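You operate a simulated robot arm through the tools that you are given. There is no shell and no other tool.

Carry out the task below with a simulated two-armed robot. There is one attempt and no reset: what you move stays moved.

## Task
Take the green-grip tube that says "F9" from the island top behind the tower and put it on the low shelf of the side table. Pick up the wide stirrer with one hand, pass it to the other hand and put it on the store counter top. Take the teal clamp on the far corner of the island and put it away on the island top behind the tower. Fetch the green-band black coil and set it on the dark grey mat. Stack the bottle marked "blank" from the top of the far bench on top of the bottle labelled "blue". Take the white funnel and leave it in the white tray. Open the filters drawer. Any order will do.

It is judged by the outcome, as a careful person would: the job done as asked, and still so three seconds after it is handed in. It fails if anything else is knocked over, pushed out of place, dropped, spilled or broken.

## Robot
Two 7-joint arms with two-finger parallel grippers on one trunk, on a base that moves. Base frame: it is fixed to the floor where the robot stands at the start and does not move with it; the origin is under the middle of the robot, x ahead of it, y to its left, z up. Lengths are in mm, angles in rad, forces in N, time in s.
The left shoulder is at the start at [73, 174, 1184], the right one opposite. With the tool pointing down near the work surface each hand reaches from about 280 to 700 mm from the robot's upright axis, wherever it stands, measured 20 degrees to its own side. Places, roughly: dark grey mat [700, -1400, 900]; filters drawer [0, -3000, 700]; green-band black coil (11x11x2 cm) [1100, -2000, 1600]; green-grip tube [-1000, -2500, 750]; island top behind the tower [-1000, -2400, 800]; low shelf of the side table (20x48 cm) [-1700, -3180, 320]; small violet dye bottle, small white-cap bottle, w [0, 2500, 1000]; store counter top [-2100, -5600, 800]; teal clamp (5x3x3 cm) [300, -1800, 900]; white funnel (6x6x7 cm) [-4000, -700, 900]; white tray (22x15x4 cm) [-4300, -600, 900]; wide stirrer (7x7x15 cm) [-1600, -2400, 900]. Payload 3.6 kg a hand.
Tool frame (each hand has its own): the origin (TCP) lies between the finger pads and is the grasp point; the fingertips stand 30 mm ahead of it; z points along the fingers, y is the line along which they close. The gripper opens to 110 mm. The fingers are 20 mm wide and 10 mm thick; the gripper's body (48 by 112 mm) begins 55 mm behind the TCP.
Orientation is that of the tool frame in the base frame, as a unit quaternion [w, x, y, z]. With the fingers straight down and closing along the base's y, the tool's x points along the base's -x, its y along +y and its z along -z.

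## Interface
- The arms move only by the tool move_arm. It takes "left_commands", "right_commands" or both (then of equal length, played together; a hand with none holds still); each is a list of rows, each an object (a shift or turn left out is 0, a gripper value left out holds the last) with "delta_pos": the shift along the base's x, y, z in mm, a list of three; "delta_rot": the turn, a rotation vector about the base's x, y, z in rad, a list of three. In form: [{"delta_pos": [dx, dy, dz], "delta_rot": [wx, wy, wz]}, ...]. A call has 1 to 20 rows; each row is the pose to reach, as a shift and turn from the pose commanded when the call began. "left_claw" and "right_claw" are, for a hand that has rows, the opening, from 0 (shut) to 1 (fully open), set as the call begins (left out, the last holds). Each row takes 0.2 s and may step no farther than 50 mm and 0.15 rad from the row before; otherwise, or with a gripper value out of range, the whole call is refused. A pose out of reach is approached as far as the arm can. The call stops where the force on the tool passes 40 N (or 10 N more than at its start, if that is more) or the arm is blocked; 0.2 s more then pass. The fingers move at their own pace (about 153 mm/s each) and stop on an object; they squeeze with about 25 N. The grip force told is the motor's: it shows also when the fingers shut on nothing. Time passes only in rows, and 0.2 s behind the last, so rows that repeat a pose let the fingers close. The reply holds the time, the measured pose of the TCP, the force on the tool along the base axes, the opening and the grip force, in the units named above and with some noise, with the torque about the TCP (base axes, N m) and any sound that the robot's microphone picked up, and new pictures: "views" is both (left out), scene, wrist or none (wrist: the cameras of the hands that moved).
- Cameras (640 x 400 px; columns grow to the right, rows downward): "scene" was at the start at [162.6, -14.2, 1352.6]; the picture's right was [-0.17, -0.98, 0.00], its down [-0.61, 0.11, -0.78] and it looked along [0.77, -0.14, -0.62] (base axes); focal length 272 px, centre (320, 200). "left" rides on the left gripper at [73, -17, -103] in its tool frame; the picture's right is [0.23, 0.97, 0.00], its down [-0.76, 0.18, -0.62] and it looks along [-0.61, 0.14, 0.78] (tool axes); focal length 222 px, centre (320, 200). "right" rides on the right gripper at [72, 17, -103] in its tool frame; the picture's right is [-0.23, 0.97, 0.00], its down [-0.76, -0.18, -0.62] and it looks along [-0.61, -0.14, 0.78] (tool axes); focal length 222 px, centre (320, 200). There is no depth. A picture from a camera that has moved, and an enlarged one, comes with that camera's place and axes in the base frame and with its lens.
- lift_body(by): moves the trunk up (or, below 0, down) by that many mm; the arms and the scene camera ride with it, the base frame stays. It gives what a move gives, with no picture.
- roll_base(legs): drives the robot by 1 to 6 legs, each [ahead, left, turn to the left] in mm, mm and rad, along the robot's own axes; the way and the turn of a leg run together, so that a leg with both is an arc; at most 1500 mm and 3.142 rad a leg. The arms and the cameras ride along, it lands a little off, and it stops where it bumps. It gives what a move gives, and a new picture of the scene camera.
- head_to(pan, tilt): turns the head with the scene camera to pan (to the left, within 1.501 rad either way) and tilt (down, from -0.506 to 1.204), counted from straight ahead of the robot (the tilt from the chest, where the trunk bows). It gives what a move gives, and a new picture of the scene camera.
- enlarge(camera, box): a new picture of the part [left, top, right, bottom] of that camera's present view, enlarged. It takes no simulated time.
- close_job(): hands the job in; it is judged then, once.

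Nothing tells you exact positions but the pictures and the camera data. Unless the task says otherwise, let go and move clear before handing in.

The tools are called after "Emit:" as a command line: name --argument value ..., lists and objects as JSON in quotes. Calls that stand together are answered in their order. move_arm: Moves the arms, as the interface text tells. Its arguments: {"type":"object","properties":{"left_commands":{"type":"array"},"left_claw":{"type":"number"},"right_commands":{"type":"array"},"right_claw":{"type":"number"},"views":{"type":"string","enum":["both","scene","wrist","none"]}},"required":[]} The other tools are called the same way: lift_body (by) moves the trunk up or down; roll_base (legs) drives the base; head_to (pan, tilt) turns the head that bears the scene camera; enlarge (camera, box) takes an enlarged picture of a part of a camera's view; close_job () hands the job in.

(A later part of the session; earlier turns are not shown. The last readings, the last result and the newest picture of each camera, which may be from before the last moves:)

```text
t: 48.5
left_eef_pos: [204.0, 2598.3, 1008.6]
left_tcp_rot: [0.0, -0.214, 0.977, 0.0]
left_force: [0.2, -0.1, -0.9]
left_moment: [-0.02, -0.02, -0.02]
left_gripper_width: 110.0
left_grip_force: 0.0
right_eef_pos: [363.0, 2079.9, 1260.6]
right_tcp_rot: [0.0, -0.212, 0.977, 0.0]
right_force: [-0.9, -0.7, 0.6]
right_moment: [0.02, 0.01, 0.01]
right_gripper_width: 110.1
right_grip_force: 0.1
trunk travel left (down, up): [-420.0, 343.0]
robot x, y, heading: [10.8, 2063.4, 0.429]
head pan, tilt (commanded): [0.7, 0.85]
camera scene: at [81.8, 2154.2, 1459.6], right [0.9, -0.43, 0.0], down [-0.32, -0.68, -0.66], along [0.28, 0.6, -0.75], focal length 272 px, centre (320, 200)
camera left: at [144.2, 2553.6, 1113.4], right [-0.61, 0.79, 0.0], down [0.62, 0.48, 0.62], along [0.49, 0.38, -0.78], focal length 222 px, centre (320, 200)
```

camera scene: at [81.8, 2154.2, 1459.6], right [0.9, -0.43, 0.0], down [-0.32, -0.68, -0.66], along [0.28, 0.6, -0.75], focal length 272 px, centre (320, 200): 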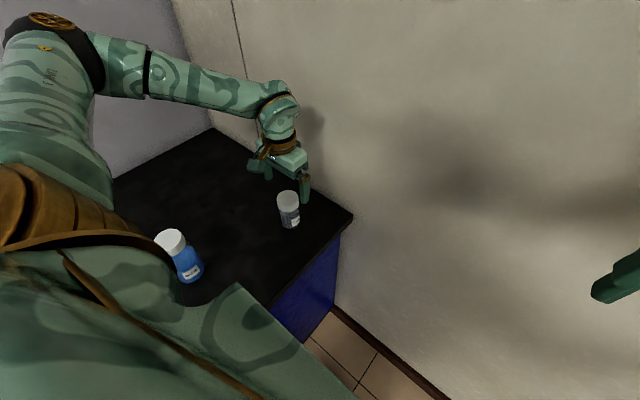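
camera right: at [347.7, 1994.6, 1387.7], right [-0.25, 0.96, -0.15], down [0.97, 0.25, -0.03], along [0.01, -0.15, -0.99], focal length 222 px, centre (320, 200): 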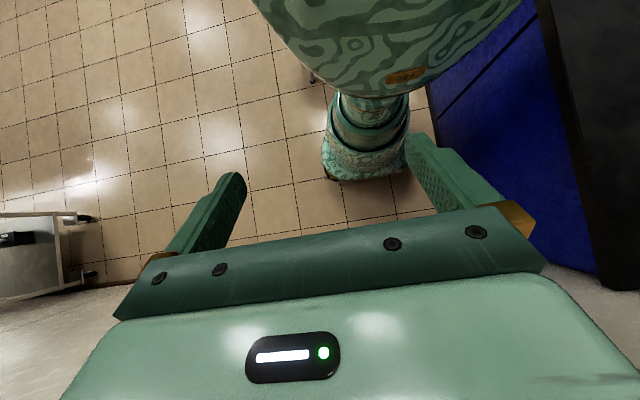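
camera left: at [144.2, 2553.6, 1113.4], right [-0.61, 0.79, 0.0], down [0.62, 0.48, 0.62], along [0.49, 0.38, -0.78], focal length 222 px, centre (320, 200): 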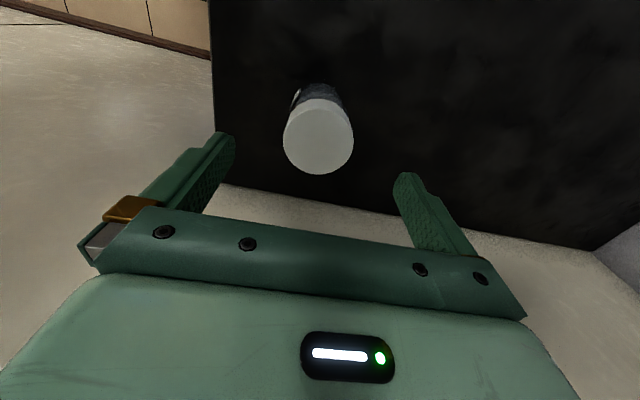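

Centred over "blank" within a few millimetres. Lowering to grasp height and closing.

Emit:
move_arm --left_commands '[{"delta_pos": [-1, -2, -30]}, {"delta_pos": [-1, -2, -60]}, {"delta_pos": [-1, -2, -85]}, {"delta_pos": [-1, -2, -101]}, {"delta_pos": [-1, -2, -101]}]'

Emit:
enlarge --camera "scene" --box '[230, 140, 390, 240]'

```text
t: 49.7
left_eef_pos: [202.8, 2596.0, 908.9]
left_tcp_rot: [0.0, -0.214, 0.977, 0.0]
left_force: [0.1, -0.1, 1.0]
left_moment: [0.0, 0.0, 0.02]
left_gripper_width: 110.1
left_grip_force: 0.1
right_eef_pos: [361.9, 2080.5, 1260.4]
right_tcp_rot: [0.0, -0.213, 0.977, 0.0]
right_force: [0.1, -0.5, 0.1]
right_moment: [0.01, 0.0, 0.0]
right_gripper_width: 110.3
right_grip_force: 0.0
trunk travel left (down, up): [-420.0, 343.0]
robot x, y, heading: [16.6, 2066.4, 0.426]
head pan, tilt (commanded): [0.7, 0.85]
camera scene: at [81.8, 2154.2, 1459.6], right [0.9, -0.43, 0.0], down [-0.32, -0.68, -0.66], along [0.28, 0.6, -0.75], focal length 272 px, centre (320, 200)
camera left: at [142.8, 2551.3, 1012.7], right [-0.61, 0.79, 0.0], down [0.62, 0.48, 0.62], along [0.49, 0.38, -0.78], focal length 222 px, centre (320, 200)
```

scene: 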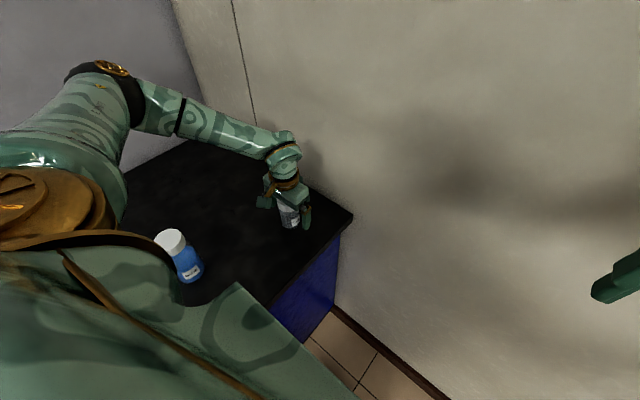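
left: 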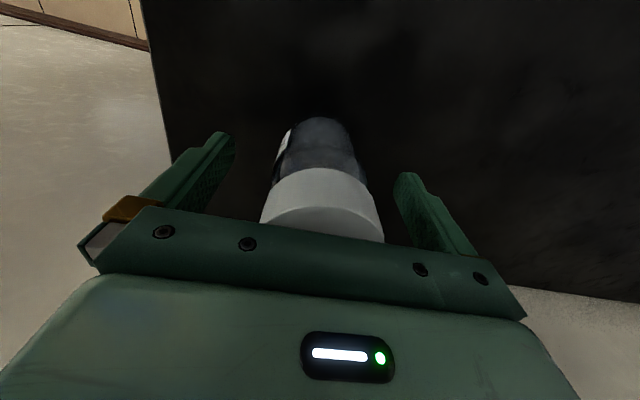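

```text
4.00 times, centred on (310, 190) of scene
camera zoom: at [81.8, 2154.2, 1459.6], right [0.9, -0.43, 0.0], down [-0.32, -0.68, -0.66], along [0.28, 0.6, -0.75], focal length 1090 px, centre (360, 240)
```

zoom: 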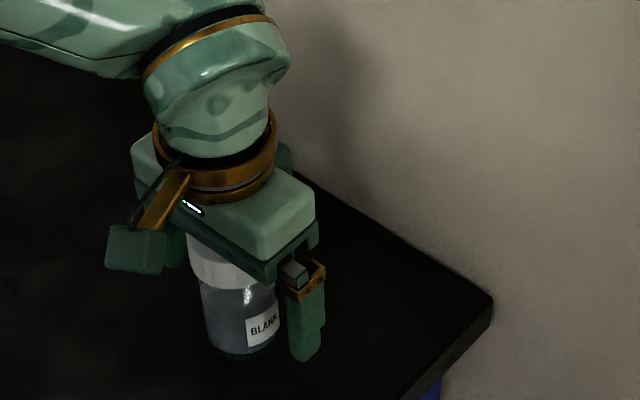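

Straddling the bottle cleanly; closing the gripper.

Emit:
move_arm --left_commands '[{"delta_pos": [0, 0, 0]}, {"delta_pos": [0, 0, 0]}, {"delta_pos": [0, 0, 0]}, {"delta_pos": [0, 0, 0]}, {"delta_pos": [0, 0, 0]}]' --left_claw 0 --views "wrist"

```text
t: 50.9
left_eef_pos: [203.3, 2596.2, 907.5]
left_tcp_rot: [0.0, -0.214, 0.977, 0.0]
left_force: [1.1, -0.1, -0.2]
left_moment: [-0.03, 0.0, 0.0]
left_gripper_width: 55.0
left_grip_force: 25.3
right_eef_pos: [361.5, 2080.2, 1260.8]
right_tcp_rot: [0.0, -0.213, 0.977, 0.0]
right_force: [0.1, 0.0, -0.6]
right_moment: [0.0, 0.0, 0.0]
right_gripper_width: 109.9
right_grip_force: 0.1
trunk travel left (down, up): [-420.0, 343.0]
robot x, y, heading: [13.0, 2066.5, 0.425]
head pan, tilt (commanded): [0.7, 0.85]
camera left: at [142.9, 2551.5, 1012.7], right [-0.61, 0.79, 0.0], down [0.62, 0.48, 0.62], along [0.49, 0.38, -0.78], focal length 222 px, centre (320, 200)
```

left: 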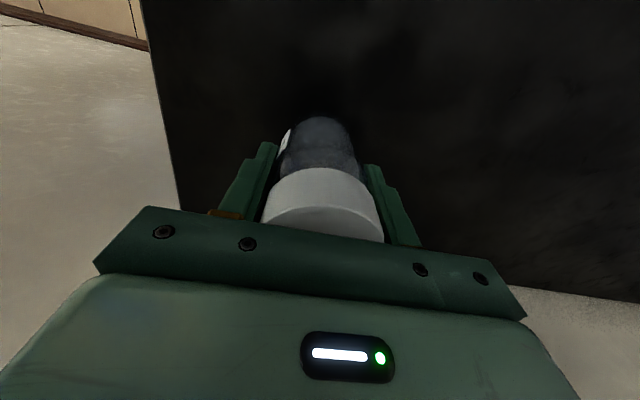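

Held at 55 mm width with 25 N. Lifting it straight up and checking.

Emit:
move_arm --left_commands '[{"delta_pos": [0, 0, 25]}, {"delta_pos": [0, 0, 60]}, {"delta_pos": [-10, 0, 100]}, {"delta_pos": [-25, 0, 140]}, {"delta_pos": [-45, 0, 175]}, {"delta_pos": [-45, 0, 180]}]'

Emit:
enlarge --camera "scene" --box '[130, 210, 226, 290]'

```text
t: 52.3
left_eef_pos: [166.4, 2589.1, 1084.7]
left_tcp_rot: [-0.001, -0.215, 0.977, 0.001]
left_force: [-0.7, 0.2, -1.6]
left_moment: [-0.02, 0.02, 0.01]
left_gripper_width: 51.9
left_grip_force: 25.4
left hand out of reach, approached as far as the arm can: row 5, 6
right_eef_pos: [361.7, 2080.6, 1260.6]
right_tcp_rot: [0.0, -0.212, 0.977, 0.0]
right_force: [-0.6, 0.1, -0.2]
right_moment: [0.01, -0.01, -0.01]
right_gripper_width: 110.1
right_grip_force: 0.1
trunk travel left (down, up): [-420.0, 343.0]
robot x, y, heading: [11.9, 2063.5, 0.422]
head pan, tilt (commanded): [0.7, 0.85]
camera scene: at [82.4, 2154.1, 1459.5], right [0.9, -0.43, 0.0], down [-0.32, -0.68, -0.66], along [0.28, 0.6, -0.75], focal length 272 px, centre (320, 200)
camera left: at [107.0, 2542.5, 1189.4], right [-0.62, 0.79, 0.0], down [0.62, 0.48, 0.62], along [0.49, 0.39, -0.78], focal length 222 px, centre (320, 200)
```

scene: 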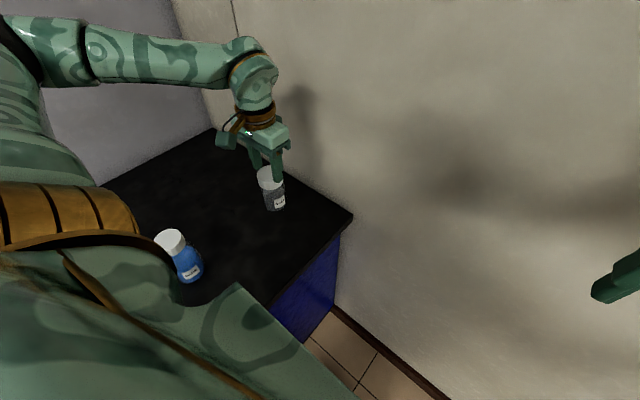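
left: 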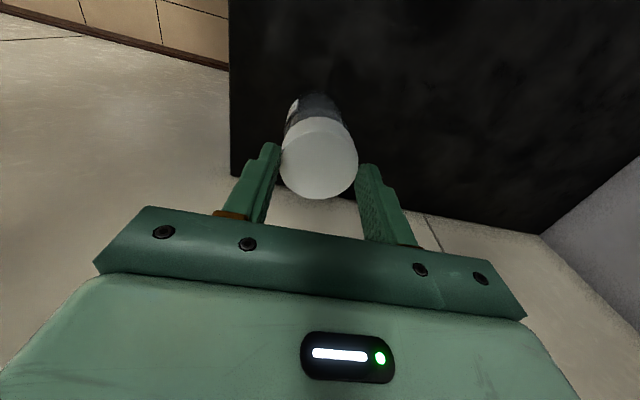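

```text
5.00 times, centred on (178, 250) of scene
camera zoom: at [82.4, 2154.1, 1459.5], right [0.9, -0.43, 0.0], down [-0.32, -0.68, -0.66], along [0.28, 0.6, -0.75], focal length 1362 px, centre (1030, -50)
```

zoom: 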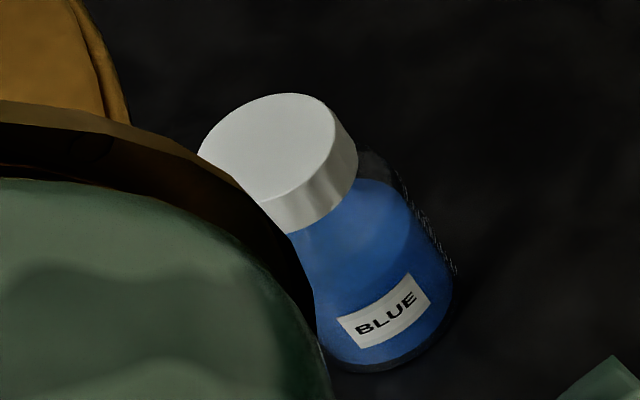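

The bottle seems to have slid down in the fingers. I'll look closely before moving anything further.

Emit:
enlarge --camera "scene" --box '[230, 120, 326, 220]'

Emit:
enlarge --camera "left" --box '[200, 80, 440, 230]'

```text
4.00 times, centred on (278, 170) of scene
camera zoom: at [82.4, 2154.1, 1459.5], right [0.9, -0.43, 0.0], down [-0.32, -0.68, -0.66], along [0.28, 0.6, -0.75], focal length 1090 px, centre (488, 320)
```

zoom: 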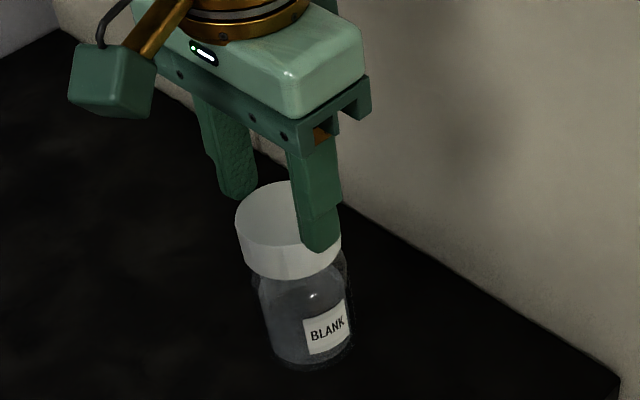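

```text
2.67 times, centred on (320, 155) of left
camera zoom: at [107.0, 2542.5, 1189.4], right [-0.62, 0.79, 0.0], down [0.62, 0.48, 0.62], along [0.49, 0.39, -0.78], focal length 592 px, centre (320, 320)
```

zoom: 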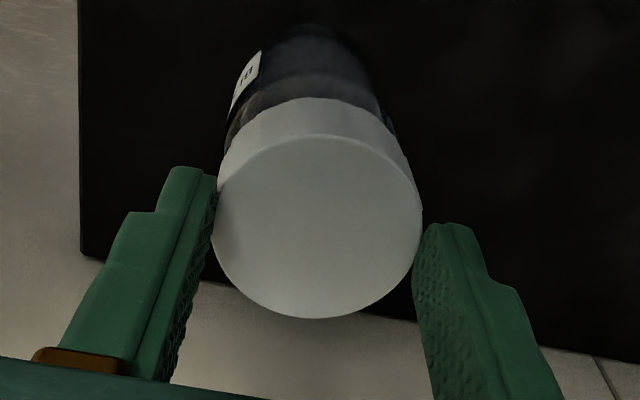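

The fingertips hold only the very top of the cap and its base is ~95 mm above the bench. I'll set it straight back down at this spot right away and regrasp.

Emit:
move_arm --left_commands '[{"delta_pos": [0, 0, -40]}, {"delta_pos": [0, 0, -72]}, {"delta_pos": [0, 0, -90]}, {"delta_pos": [0, 0, -100]}, {"delta_pos": [0, 0, -100]}]' --left_claw 0

```text
t: 53.5
left_eef_pos: [161.7, 2587.6, 988.2]
left_tcp_rot: [0.0, -0.215, 0.977, 0.0]
left_force: [-0.6, 0.7, -1.2]
left_moment: [-0.01, 0.0, -0.04]
left_gripper_width: 51.9
left_grip_force: 25.2
right_eef_pos: [362.4, 2080.9, 1261.1]
right_tcp_rot: [0.0, -0.212, 0.977, 0.0]
right_force: [-0.6, -0.3, 1.0]
right_moment: [0.0, -0.01, 0.04]
right_gripper_width: 109.9
right_grip_force: 0.1
trunk travel left (down, up): [-420.0, 343.0]
robot x, y, heading: [13.6, 2066.5, 0.433]
head pan, tilt (commanded): [0.7, 0.85]
camera scene: at [81.9, 2154.4, 1459.5], right [0.9, -0.43, 0.0], down [-0.32, -0.68, -0.66], along [0.28, 0.6, -0.75], focal length 272 px, centre (320, 200)
camera left: at [101.8, 2543.0, 1092.0], right [-0.61, 0.79, 0.0], down [0.62, 0.48, 0.62], along [0.49, 0.38, -0.78], focal length 222 px, centre (320, 200)
```

scene: 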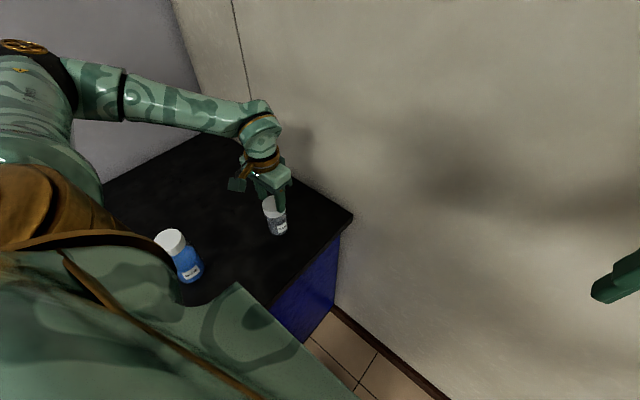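
left: 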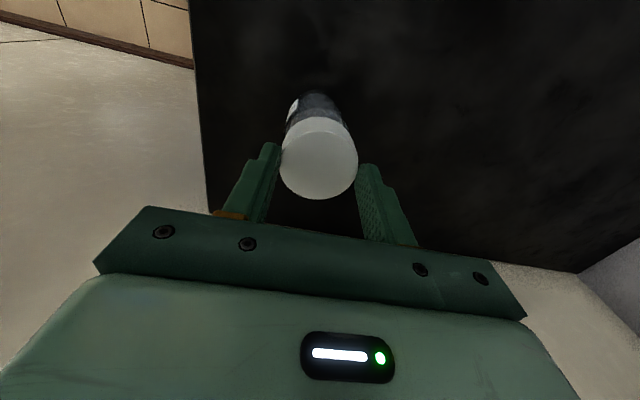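

No further slip — it hangs steadily. I'll ease it the last millimetres onto the bench.

Emit:
move_arm --left_commands '[{"delta_pos": [0, 0, -4]}, {"delta_pos": [0, 0, -8]}, {"delta_pos": [0, 0, -12]}]' --left_claw 0 --views "none"

Emit:
enlarge --camera "scene" --box '[230, 150, 326, 250]'

Emit:
enlarge --camera "left" --box '[200, 80, 440, 230]'

```text
t: 54.3
left_eef_pos: [161.8, 2586.0, 976.1]
left_tcp_rot: [0.002, -0.214, 0.977, 0.001]
left_force: [0.6, -5.7, 15.7]
left_moment: [-0.24, -0.11, -0.04]
left_gripper_width: 52.0
left_grip_force: 24.7
right_eef_pos: [362.5, 2079.8, 1261.7]
right_tcp_rot: [0.0, -0.212, 0.977, 0.001]
right_force: [-0.5, 0.4, -0.7]
right_moment: [-0.03, 0.02, 0.01]
right_gripper_width: 110.0
right_grip_force: 0.1
trunk travel left (down, up): [-420.0, 343.0]
robot x, y, heading: [13.5, 2068.4, 0.429]
head pan, tilt (commanded): [0.7, 0.85]
```

```text
4.00 times, centred on (278, 200) of scene
camera zoom: at [81.8, 2152.5, 1459.8], right [0.9, -0.43, 0.0], down [-0.32, -0.68, -0.66], along [0.28, 0.6, -0.75], focal length 1090 px, centre (488, 200)
```

zoom: 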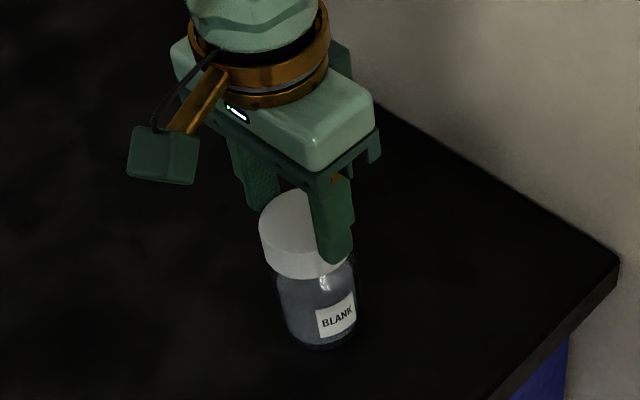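

```text
2.67 times, centred on (320, 155) of left
camera zoom: at [102.4, 2542.1, 1080.6], right [-0.61, 0.79, 0.0], down [0.62, 0.48, 0.63], along [0.49, 0.38, -0.78], focal length 592 px, centre (320, 320)
```

zoom: 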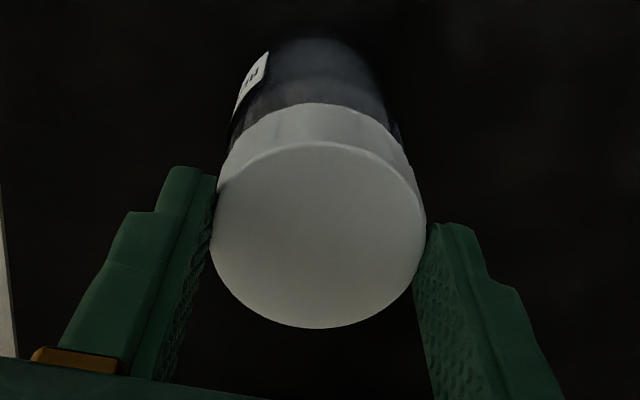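

The bottle stands on the bench again. I'll release, centre better, and regrasp with the pads' middle on the cap.

Emit:
move_arm --left_commands '[{"delta_pos": [0, 0, 3]}, {"delta_pos": [0, 0, 3]}]' --left_claw 0 --views "none"

Emit:
move_arm --left_commands '[{"delta_pos": [0, 0, 0]}, {"delta_pos": [0, 0, 0]}, {"delta_pos": [0, 0, 0]}]' --left_claw 1 --views "both"

```text
t: 54.9
left_eef_pos: [162.1, 2589.0, 977.9]
left_tcp_rot: [0.0, -0.214, 0.977, 0.001]
left_force: [-1.3, -0.5, -2.1]
left_moment: [0.02, 0.0, 0.0]
left_gripper_width: 51.7
left_grip_force: 25.3
right_eef_pos: [362.6, 2080.2, 1260.7]
right_tcp_rot: [0.0, -0.212, 0.977, 0.0]
right_force: [0.0, -0.5, 0.9]
right_moment: [0.0, -0.02, 0.0]
right_gripper_width: 110.0
right_grip_force: 0.1
trunk travel left (down, up): [-420.0, 343.0]
robot x, y, heading: [11.5, 2065.2, 0.425]
head pan, tilt (commanded): [0.7, 0.85]
```

```text
t: 55.7
left_eef_pos: [162.7, 2588.8, 978.7]
left_tcp_rot: [0.0, -0.215, 0.977, 0.0]
left_force: [0.8, -0.8, -0.9]
left_moment: [-0.01, 0.04, -0.03]
left_gripper_width: 110.1
left_grip_force: 0.1
right_eef_pos: [361.8, 2080.7, 1261.6]
right_tcp_rot: [0.0, -0.213, 0.977, 0.0]
right_force: [-0.4, -0.7, -0.1]
right_moment: [0.01, 0.03, 0.0]
right_gripper_width: 109.9
right_grip_force: 0.1
trunk travel left (down, up): [-420.0, 343.0]
robot x, y, heading: [14.0, 2067.6, 0.427]
head pan, tilt (commanded): [0.7, 0.85]
camera scene: at [81.9, 2154.4, 1459.5], right [0.9, -0.43, 0.0], down [-0.32, -0.68, -0.66], along [0.28, 0.6, -0.75], focal length 272 px, centre (320, 200)
camera left: at [102.2, 2543.8, 1082.6], right [-0.61, 0.79, 0.0], down [0.62, 0.48, 0.62], along [0.49, 0.38, -0.78], focal length 222 px, centre (320, 200)
```

scene: 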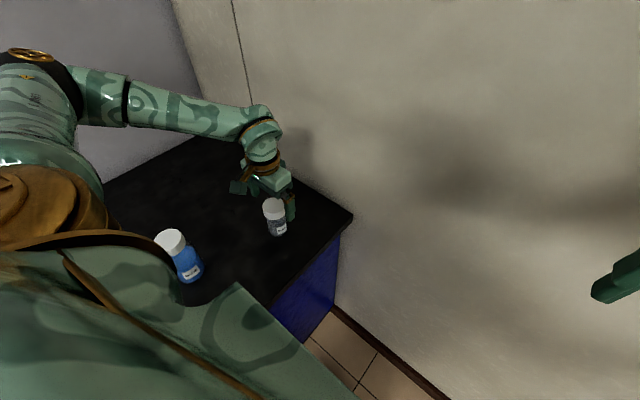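
left: 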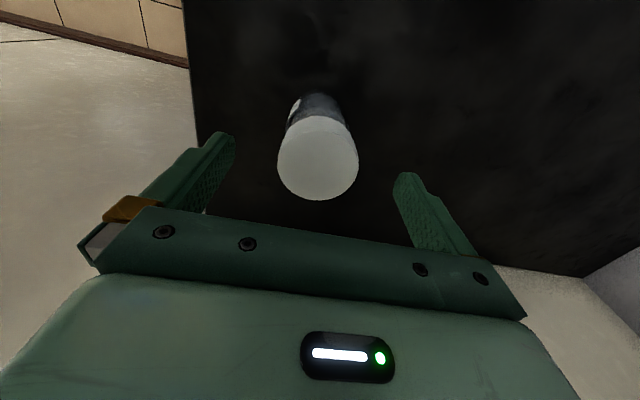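

Bottle is upright and centred under the hand. Regrasping with the TCP at cap height.

Emit:
move_arm --left_commands '[{"delta_pos": [1, 1, -15]}, {"delta_pos": [1, 1, -30]}, {"delta_pos": [1, 1, -44]}, {"delta_pos": [1, 1, -44]}]' --left_claw 1 --views "none"

Emit:
move_arm --left_commands '[{"delta_pos": [0, 0, 0]}, {"delta_pos": [0, 0, 0]}, {"delta_pos": [0, 0, 0]}, {"delta_pos": [0, 0, 0]}, {"delta_pos": [0, 0, 0]}, {"delta_pos": [0, 0, 0]}]' --left_claw 0 --views "wrist"

Emit:
move_arm --left_commands '[{"delta_pos": [0, 0, 5]}, {"delta_pos": [0, 0, 10]}, {"delta_pos": [0, 0, 15]}, {"delta_pos": [0, 0, 20]}, {"delta_pos": [0, 0, 20]}]' --left_claw 0 --views "wrist"

Emit:
enlarge --camera "scene" --box '[230, 150, 326, 250]'

```text
t: 56.7
left_eef_pos: [163.9, 2588.8, 932.9]
left_tcp_rot: [0.0, -0.215, 0.977, -0.001]
left_force: [-0.6, -0.4, 0.0]
left_moment: [0.01, 0.0, -0.02]
left_gripper_width: 110.1
left_grip_force: 0.0
right_eef_pos: [361.8, 2080.3, 1261.5]
right_tcp_rot: [0.0, -0.212, 0.977, -0.001]
right_force: [0.7, -0.6, -0.1]
right_moment: [0.02, 0.01, -0.01]
right_gripper_width: 110.0
right_grip_force: 0.0
trunk travel left (down, up): [-420.0, 343.0]
robot x, y, heading: [10.0, 2067.2, 0.426]
head pan, tilt (commanded): [0.7, 0.85]
```

```text
t: 58.1
left_eef_pos: [161.7, 2588.2, 933.8]
left_tcp_rot: [0.0, -0.215, 0.977, 0.0]
left_force: [0.5, -0.3, -0.2]
left_moment: [0.01, -0.04, -0.01]
left_gripper_width: 54.6
left_grip_force: 25.1
right_eef_pos: [362.8, 2079.6, 1260.4]
right_tcp_rot: [0.0, -0.212, 0.977, 0.001]
right_force: [0.4, 0.4, -0.2]
right_moment: [0.04, -0.03, -0.03]
right_gripper_width: 109.9
right_grip_force: 0.1
trunk travel left (down, up): [-420.0, 343.0]
robot x, y, heading: [12.8, 2064.9, 0.424]
head pan, tilt (commanded): [0.7, 0.85]
camera left: at [102.9, 2544.5, 1037.5], right [-0.61, 0.79, 0.0], down [0.62, 0.48, 0.62], along [0.49, 0.38, -0.78], focal length 222 px, centre (320, 200)
```

left: 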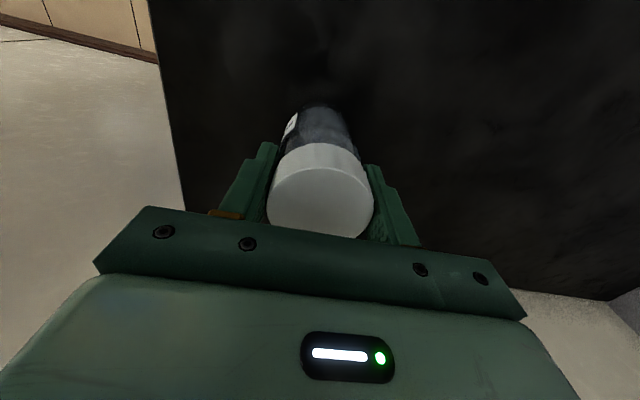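

```text
t: 59.3
left_eef_pos: [162.8, 2589.4, 953.2]
left_tcp_rot: [0.0, -0.214, 0.977, 0.0]
left_force: [-0.4, 0.2, -2.8]
left_moment: [-0.01, 0.02, 0.03]
left_gripper_width: 54.7
left_grip_force: 24.9
right_eef_pos: [362.4, 2079.7, 1260.8]
right_tcp_rot: [-0.001, -0.212, 0.977, -0.001]
right_force: [0.5, -0.6, -0.1]
right_moment: [0.0, 0.01, -0.01]
right_gripper_width: 110.0
right_grip_force: 0.1
trunk travel left (down, up): [-420.0, 343.0]
robot x, y, heading: [13.2, 2067.9, 0.426]
head pan, tilt (commanded): [0.7, 0.85]
camera left: at [102.8, 2545.0, 1057.5], right [-0.61, 0.79, 0.0], down [0.62, 0.48, 0.62], along [0.49, 0.38, -0.78], focal length 222 px, centre (320, 200)
```

left: 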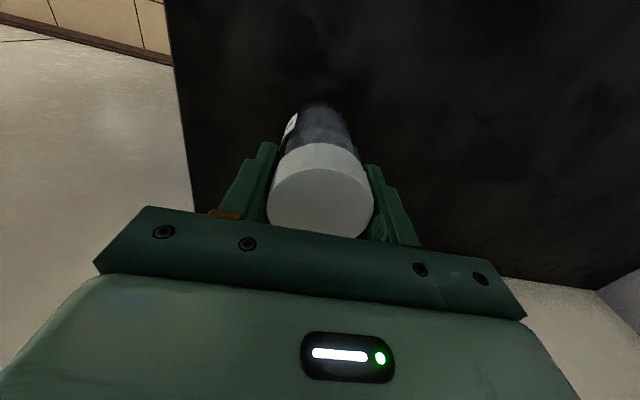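

```text
4.00 times, centred on (278, 200) of scene
camera zoom: at [82.0, 2154.6, 1459.5], right [0.9, -0.43, 0.0], down [-0.32, -0.68, -0.66], along [0.28, 0.6, -0.75], focal length 1090 px, centre (488, 200)
```

zoom: 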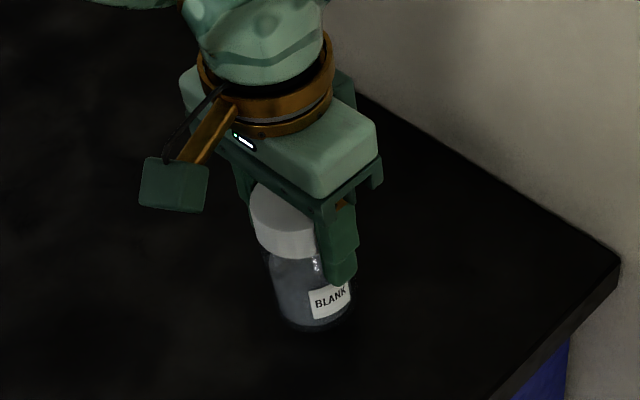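

It now lifts without slipping (≈0.28 kg felt). I'll raise it well above the "blue" cap while moving partway toward it.

Emit:
move_arm --left_commands '[{"delta_pos": [-5, 0, 20]}, {"delta_pos": [-15, 0, 45]}, {"delta_pos": [-30, 0, 70]}, {"delta_pos": [-45, -2, 95]}, {"delta_pos": [-60, -3, 120]}, {"delta_pos": [-75, -4, 145]}, {"delta_pos": [-100, -5, 165]}, {"delta_pos": [-125, -6, 175]}, {"delta_pos": [-125, -6, 175]}]' --left_claw 0

Emit:
enlarge --camera "scene" --box '[130, 100, 290, 300]'

```text
t: 61.3
left_eef_pos: [61.9, 2568.4, 1113.7]
left_tcp_rot: [0.0, -0.215, 0.977, 0.001]
left_force: [0.6, -0.7, -1.9]
left_moment: [0.0, 0.0, -0.01]
left_gripper_width: 54.6
left_grip_force: 24.3
left hand out of reach, approached as far as the arm can: row 4, 7, 8, 9
right_eef_pos: [363.7, 2080.3, 1260.7]
right_tcp_rot: [-0.001, -0.212, 0.977, 0.0]
right_force: [0.1, 0.4, 0.0]
right_moment: [0.01, 0.0, -0.01]
right_gripper_width: 110.4
right_grip_force: 0.1
trunk travel left (down, up): [-420.0, 343.0]
robot x, y, heading: [10.4, 2066.8, 0.427]
head pan, tilt (commanded): [0.7, 0.85]
camera scene: at [82.9, 2154.3, 1459.5], right [0.9, -0.43, 0.0], down [-0.32, -0.68, -0.66], along [0.28, 0.6, -0.75], focal length 272 px, centre (320, 200)
camera left: at [1.7, 2524.0, 1218.8], right [-0.61, 0.79, 0.0], down [0.62, 0.48, 0.62], along [0.49, 0.38, -0.78], focal length 222 px, centre (320, 200)
```

scene: 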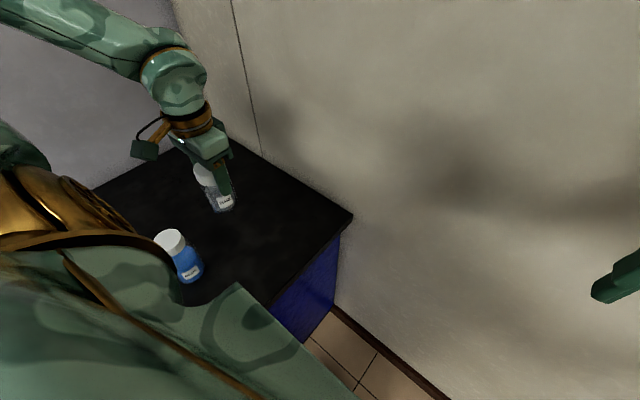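
left: 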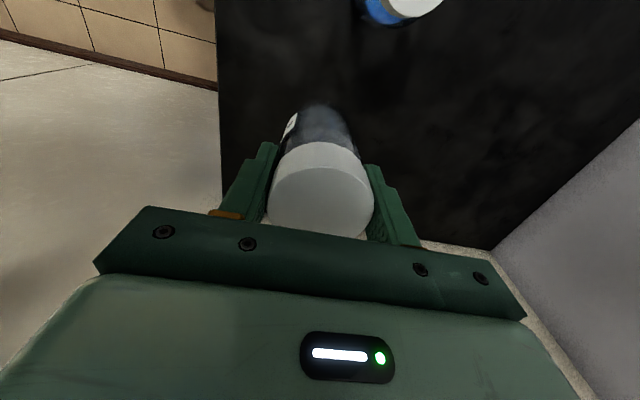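

```text
2.00 times, centred on (210, 200) of scene
camera zoom: at [82.9, 2154.3, 1459.5], right [0.9, -0.43, 0.0], down [-0.32, -0.68, -0.66], along [0.28, 0.6, -0.75], focal length 545 px, centre (540, 200)
```

zoom: 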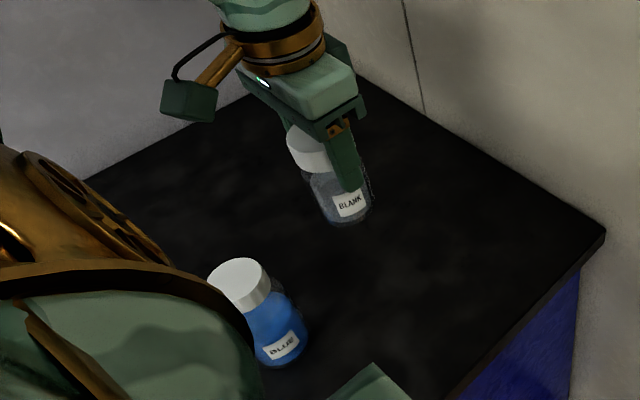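

Held firmly, now at z≈1114 with its base ~40 mm above the "blue" cap. I'll edge closer so the wrist camera can see the "blue" cap next to the held bottle.

Emit:
move_arm --left_commands '[{"delta_pos": [-15, 0, 0]}, {"delta_pos": [-30, 0, 0]}, {"delta_pos": [-45, 0, 0]}, {"delta_pos": [-58, 0, 0]}, {"delta_pos": [-58, 0, 0]}]' --left_claw 0

Emit:
enlarge --camera "scene" --box '[110, 120, 238, 300]'

Emit:
enlarge --camera "left" --box '[240, 0, 480, 150]'

```text
t: 62.5
left_eef_pos: [46.9, 2571.4, 1103.2]
left_tcp_rot: [0.0, -0.215, 0.977, 0.001]
left_force: [-0.5, 0.8, -2.7]
left_moment: [0.01, 0.0, -0.01]
left_gripper_width: 54.6
left_grip_force: 25.2
left hand out of reach, approached as far as the arm can: row 1, 2, 3, 4, 5
right_eef_pos: [361.9, 2081.4, 1260.3]
right_tcp_rot: [-0.001, -0.212, 0.977, 0.001]
right_force: [-0.9, 0.3, 0.8]
right_moment: [0.02, 0.0, 0.0]
right_gripper_width: 110.0
right_grip_force: 0.1
trunk travel left (down, up): [-420.0, 343.0]
robot x, y, heading: [15.5, 2069.9, 0.43]
head pan, tilt (commanded): [0.7, 0.85]
camera scene: at [81.7, 2154.5, 1459.5], right [0.9, -0.43, 0.0], down [-0.32, -0.68, -0.66], along [0.28, 0.6, -0.75], focal length 272 px, centre (320, 200)
camera left: at [-14.0, 2526.5, 1206.7], right [-0.61, 0.79, 0.0], down [0.62, 0.48, 0.62], along [0.49, 0.39, -0.78], focal length 222 px, centre (320, 200)
```

scene: 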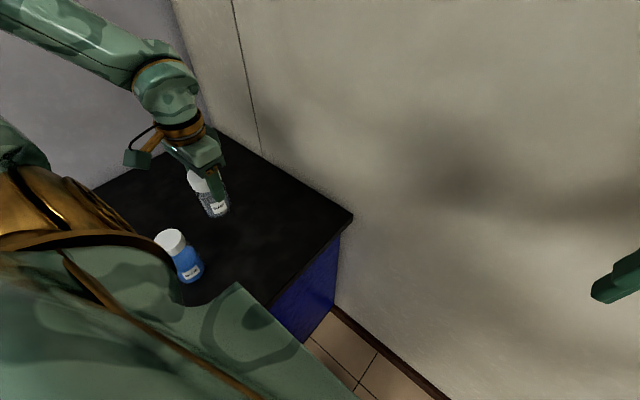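
left: 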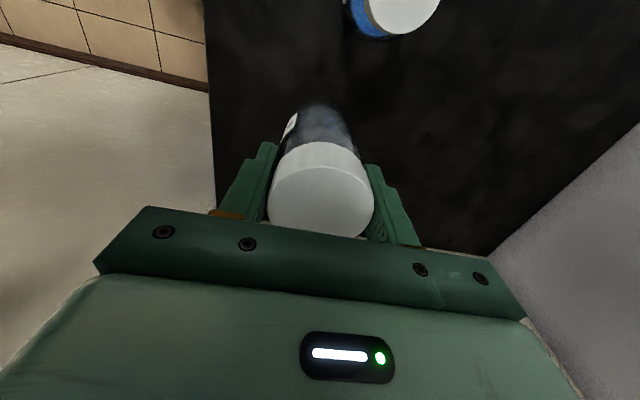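

```text
2.22 times, centred on (174, 210) of scene
camera zoom: at [81.7, 2154.5, 1459.5], right [0.9, -0.43, 0.0], down [-0.32, -0.68, -0.66], along [0.28, 0.6, -0.75], focal length 605 px, centre (644, 178)
```

zoom: 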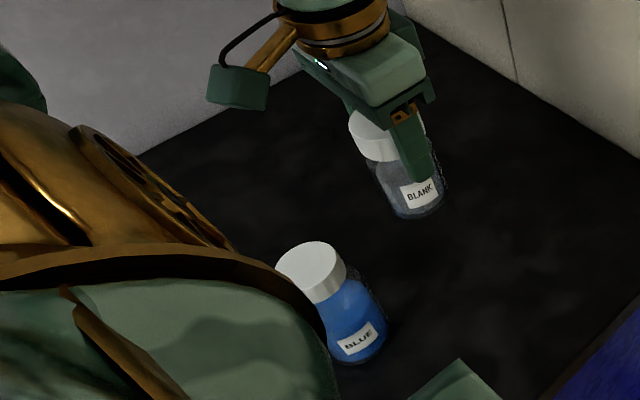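

```text
2.67 times, centred on (360, 75) of left
camera zoom: at [-14.0, 2526.5, 1206.7], right [-0.61, 0.79, 0.0], down [0.62, 0.48, 0.62], along [0.49, 0.39, -0.78], focal length 592 px, centre (213, 533)
```

zoom: 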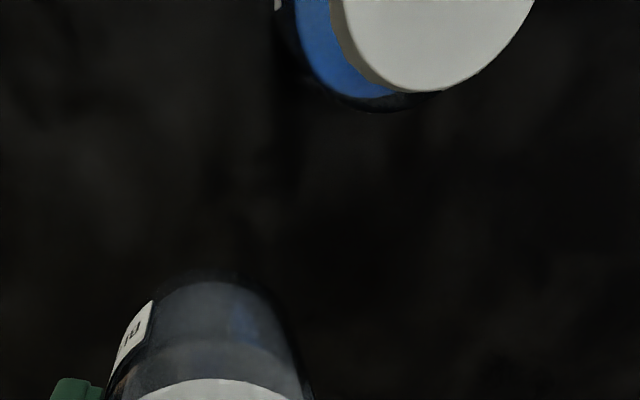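

The arm is at a sideways limit here. I'll draw the held bottle toward a comfortable spot in front of the shoulder, then turn the base left so "blue" comes within easy reach.

Emit:
move_arm --left_commands '[{"delta_pos": [20, -16, 5]}, {"delta_pos": [45, -35, 10]}, {"delta_pos": [70, -55, 15]}, {"delta_pos": [90, -70, 20]}, {"delta_pos": [102, -80, 25]}, {"delta_pos": [102, -80, 25]}]' --left_claw 0 --views "wrist"

Emit:
roll_base --legs '[[0, 0, 0.42]]'

Emit:
head_to --pan 0.55 --tilt 0.85

```text
t: 63.9
left_eef_pos: [149.7, 2489.4, 1125.9]
left_tcp_rot: [0.0, -0.215, 0.977, 0.0]
left_force: [-1.2, -0.1, -2.4]
left_moment: [0.0, 0.03, -0.03]
left_gripper_width: 54.6
left_grip_force: 25.3
right_eef_pos: [363.1, 2080.7, 1260.7]
right_tcp_rot: [0.0, -0.212, 0.977, 0.0]
right_force: [0.7, 0.7, 0.5]
right_moment: [0.01, 0.0, -0.01]
right_gripper_width: 110.1
right_grip_force: 0.1
trunk travel left (down, up): [-420.0, 343.0]
robot x, y, heading: [11.5, 2066.4, 0.424]
head pan, tilt (commanded): [0.7, 0.85]
camera left: at [89.7, 2446.0, 1230.3], right [-0.61, 0.79, 0.0], down [0.62, 0.48, 0.62], along [0.49, 0.38, -0.78], focal length 222 px, centre (320, 200)
```

left: 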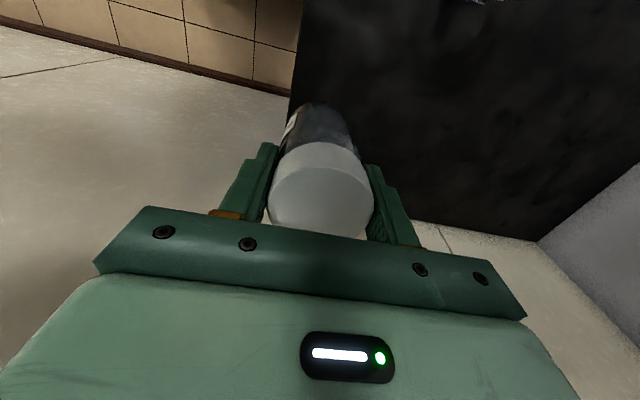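

```text
t: 65.5
left_eef_pos: [-38.9, 2508.4, 1126.3]
left_tcp_rot: [0.0, -0.417, 0.909, 0.0]
left_force: [-1.6, 1.0, -1.4]
left_moment: [0.0, -0.01, 0.0]
left_gripper_width: 54.8
left_grip_force: 25.1
right_eef_pos: [325.6, 2224.0, 1260.7]
right_tcp_rot: [0.0, -0.414, 0.91, 0.0]
right_force: [-1.0, -0.5, 0.5]
right_moment: [0.0, 0.0, -0.01]
right_gripper_width: 109.9
right_grip_force: 0.1
trunk travel left (down, up): [-420.0, 343.0]
robot x, y, heading: [13.6, 2065.7, 0.852]
head pan, tilt (commanded): [0.7, 0.85]
camera scene: at [39.5, 2175.3, 1459.5], right [1.0, -0.02, 0.0], down [-0.01, -0.75, -0.66], along [0.01, 0.66, -0.75], focal length 272 px, centre (320, 200)
```

scene: 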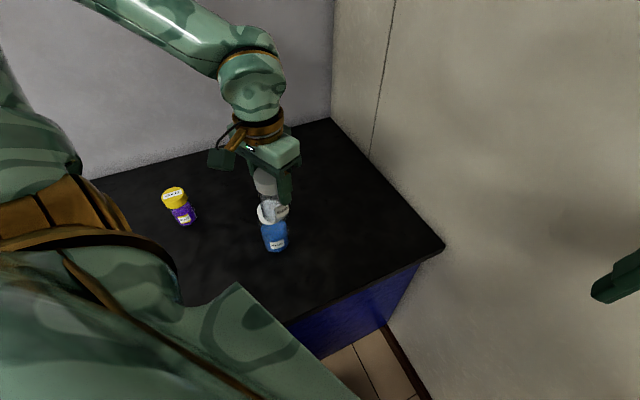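

```text
t: 66.2
left_eef_pos: [-38.2, 2508.0, 1125.5]
left_tcp_rot: [0.0, -0.417, 0.909, 0.001]
left_force: [0.2, 0.2, -1.5]
left_moment: [0.0, 0.01, -0.01]
left_gripper_width: 54.8
left_grip_force: 25.3
right_eef_pos: [324.3, 2223.9, 1260.3]
right_tcp_rot: [0.0, -0.415, 0.91, 0.001]
right_force: [-0.6, -0.6, -0.7]
right_moment: [0.02, -0.02, -0.03]
right_gripper_width: 109.9
right_grip_force: 0.2
trunk travel left (down, up): [-420.0, 343.0]
robot x, y, heading: [16.5, 2065.0, 0.857]
head pan, tilt (commanded): [0.55, 0.85]
camera scene: at [51.2, 2174.2, 1459.5], right [0.99, -0.16, 0.0], down [-0.12, -0.74, -0.66], along [0.11, 0.65, -0.75], focal length 272 px, centre (320, 200)
```

scene: 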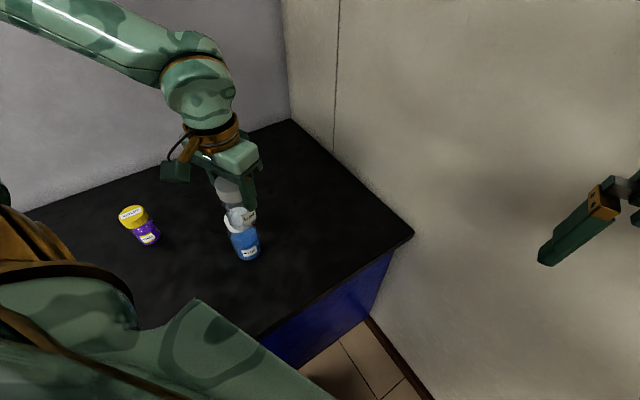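

Emit:
enlarge --camera "scene" --box '[180, 130, 308, 270]'

Emit:
enlarge --camera "left" --box '[0, 0, 640, 400]'

```text
2.86 times, centred on (244, 200) of scene
camera zoom: at [51.2, 2174.2, 1459.5], right [0.99, -0.16, 0.0], down [-0.12, -0.74, -0.66], along [0.11, 0.65, -0.75], focal length 778 px, centre (537, 200)
```

zoom: 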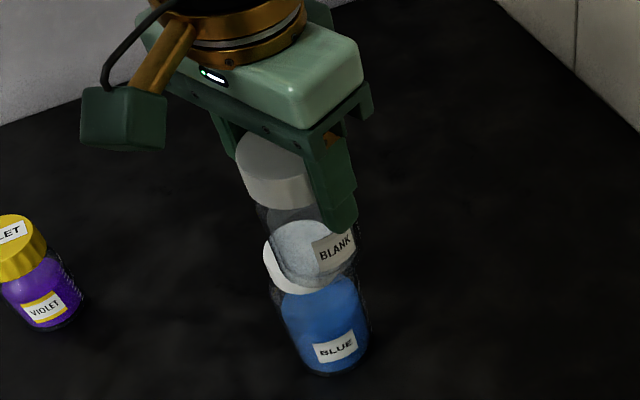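

```text
1.00 times, centred on (320, 200) of left (not enlarged: the box is as wide or as high as the picture)
camera zoom: at [-74.1, 2443.9, 1230.3], right [-0.89, 0.46, 0.0], down [0.36, 0.69, 0.62], along [0.29, 0.55, -0.78], focal length 222 px, centre (320, 200)
```

zoom: 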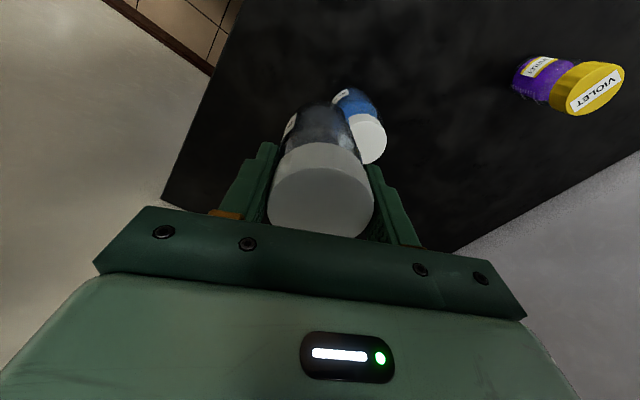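

"Blue" cap is at about [-69, 2566], 55 mm below the held bottle's base. Moving the hand over it at this height.

Emit:
move_arm --left_commands '[{"delta_pos": [-10, 19, 0]}, {"delta_pos": [-20, 38, 0]}, {"delta_pos": [-31, 58, 0]}, {"delta_pos": [-31, 58, 0]}]' --left_claw 0

Emit:
enlarge --camera "scene" --box '[170, 110, 298, 270]'

```text
t: 67.2
left_eef_pos: [-68.8, 2566.1, 1127.6]
left_tcp_rot: [0.0, -0.416, 0.909, 0.0]
left_force: [-0.8, 0.5, -2.0]
left_moment: [0.01, -0.01, 0.0]
left_gripper_width: 54.6
left_grip_force: 24.9
right_eef_pos: [325.2, 2223.9, 1260.5]
right_tcp_rot: [0.0, -0.415, 0.91, 0.0]
right_force: [0.7, -1.1, -0.7]
right_moment: [-0.01, 0.0, 0.02]
right_gripper_width: 109.6
right_grip_force: 0.1
trunk travel left (down, up): [-420.0, 343.0]
robot x, y, heading: [13.8, 2065.1, 0.852]
head pan, tilt (commanded): [0.55, 0.85]
camera scene: at [51.5, 2174.0, 1459.5], right [0.99, -0.17, 0.0], down [-0.12, -0.74, -0.66], along [0.11, 0.65, -0.75], focal length 272 px, centre (320, 200)
camera left: at [-103.9, 2501.4, 1231.9], right [-0.89, 0.46, 0.0], down [0.36, 0.69, 0.62], along [0.29, 0.55, -0.78], focal length 222 px, centre (320, 200)
```

scene: 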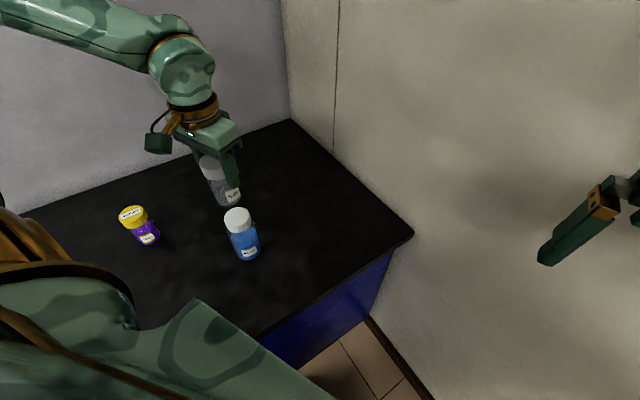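
left: 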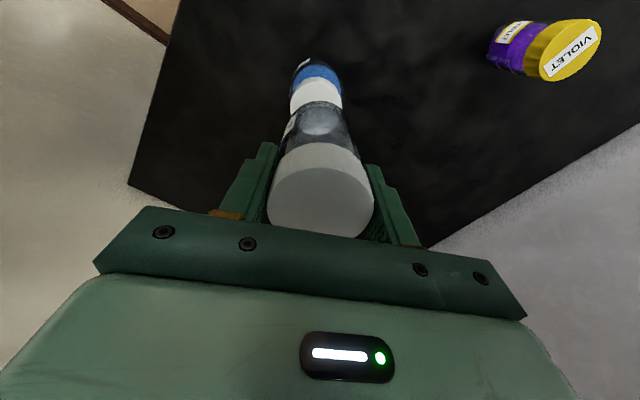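

```text
2.50 times, centred on (234, 190) of scene
camera zoom: at [51.5, 2174.0, 1459.5], right [0.99, -0.17, 0.0], down [-0.12, -0.74, -0.66], along [0.11, 0.65, -0.75], focal length 681 px, centre (535, 225)
```

zoom: 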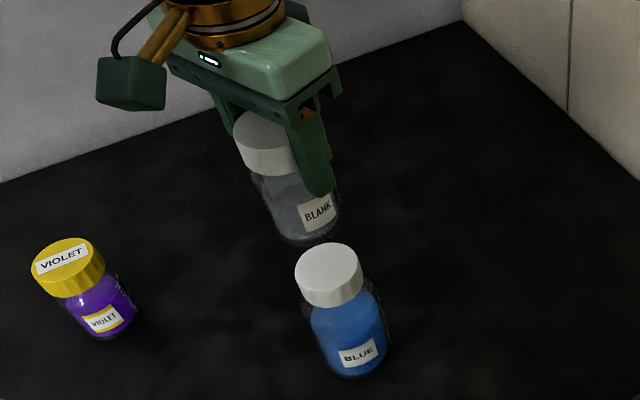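

Emit:
enlarge --camera "left" --box '[256, 40, 384, 120]'

Emit:
enlarge --camera "scene" --box '[200, 150, 280, 270]'

```text
5.00 times, centred on (320, 80) of left
camera zoom: at [-103.9, 2501.4, 1231.9], right [-0.89, 0.46, 0.0], down [0.36, 0.69, 0.62], along [0.29, 0.55, -0.78], focal length 1111 px, centre (320, 800)
```

zoom: 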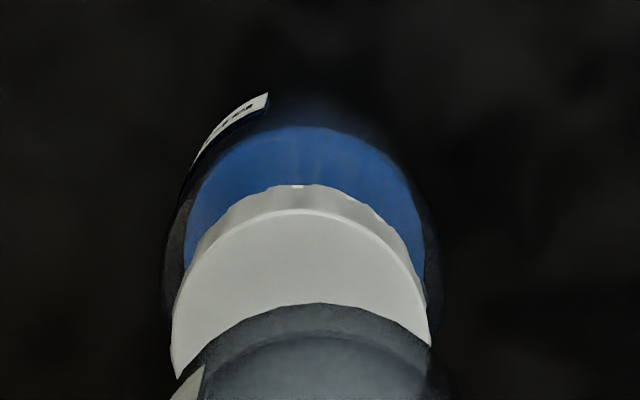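

```text
3.33 times, centred on (240, 210) of scene
camera zoom: at [51.5, 2174.0, 1459.5], right [0.99, -0.17, 0.0], down [-0.12, -0.74, -0.66], along [0.11, 0.65, -0.75], focal length 908 px, centre (587, 167)
```

zoom: 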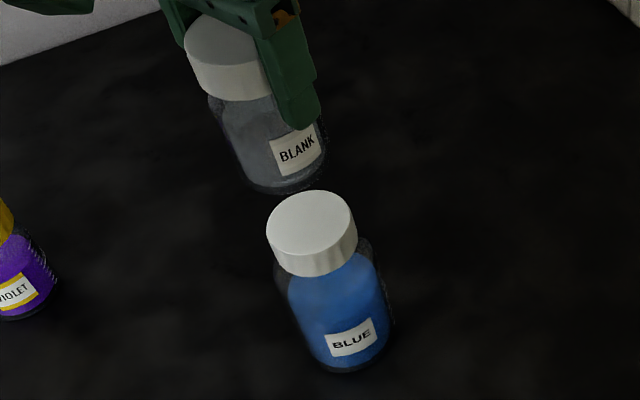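

The held bottle's axis lines up with the "blue" cap to within ~3 mm. I'll nudge it and lower to just above contact.

Emit:
move_arm --left_commands '[{"delta_pos": [1.5, -3, -12]}, {"delta_pos": [1.5, -3, -24]}, {"delta_pos": [1.5, -3, -36]}, {"delta_pos": [1.5, -3, -46]}, {"delta_pos": [1.5, -3, -46]}]' --left_claw 0 --views "wrist"

Emit:
enlarge --camera "scene" --box '[200, 150, 280, 270]'

Emit:
enlarge --camera "left" --box '[256, 40, 384, 120]'

```text
t: 68.4
left_eef_pos: [-67.2, 2564.4, 1080.0]
left_tcp_rot: [0.0, -0.416, 0.91, 0.0]
left_force: [0.0, 0.2, -2.0]
left_moment: [0.0, -0.02, 0.0]
left_gripper_width: 54.8
left_grip_force: 24.9
right_eef_pos: [324.8, 2222.6, 1261.4]
right_tcp_rot: [0.0, -0.415, 0.91, 0.0]
right_force: [0.2, 0.1, 0.3]
right_moment: [-0.03, -0.02, 0.03]
right_gripper_width: 109.9
right_grip_force: 0.2
trunk travel left (down, up): [-420.0, 343.0]
robot x, y, heading: [13.3, 2069.1, 0.85]
head pan, tilt (commanded): [0.55, 0.85]
camera left: at [-103.4, 2498.8, 1184.7], right [-0.89, 0.46, 0.0], down [0.36, 0.69, 0.62], along [0.29, 0.55, -0.78], focal length 222 px, centre (320, 200)
```

left: 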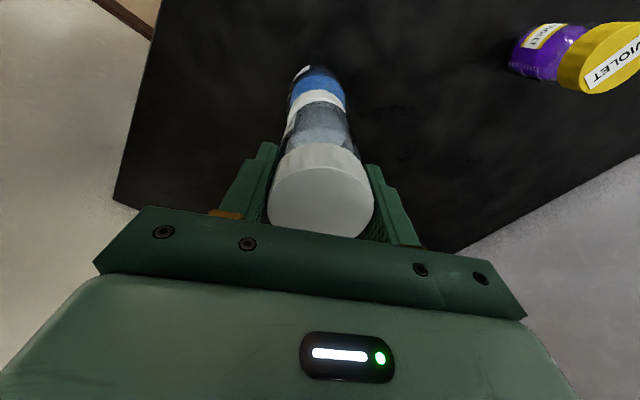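

```text
3.33 times, centred on (240, 210) of scene
camera zoom: at [51.2, 2174.0, 1459.5], right [0.99, -0.17, 0.0], down [-0.12, -0.74, -0.66], along [0.11, 0.65, -0.75], focal length 908 px, centre (587, 167)
```

zoom: 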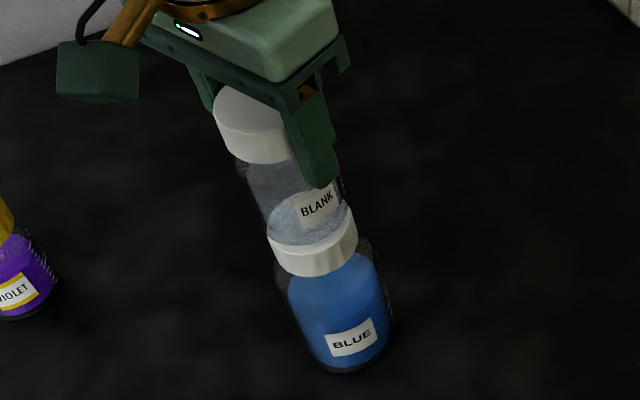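

```text
5.00 times, centred on (320, 80) of left
camera zoom: at [-103.4, 2498.8, 1184.7], right [-0.89, 0.46, 0.0], down [0.36, 0.69, 0.62], along [0.29, 0.55, -0.78], focal length 1111 px, centre (320, 800)
```

zoom: 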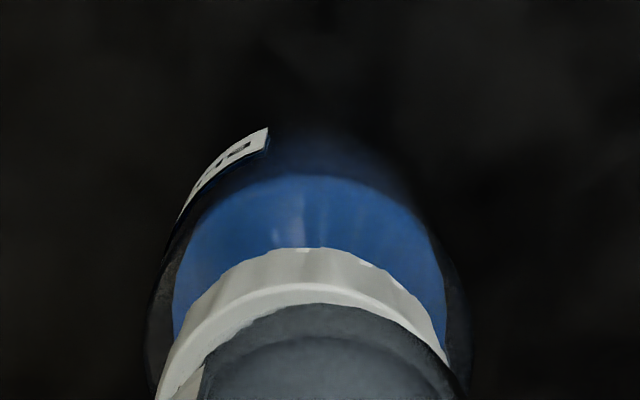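

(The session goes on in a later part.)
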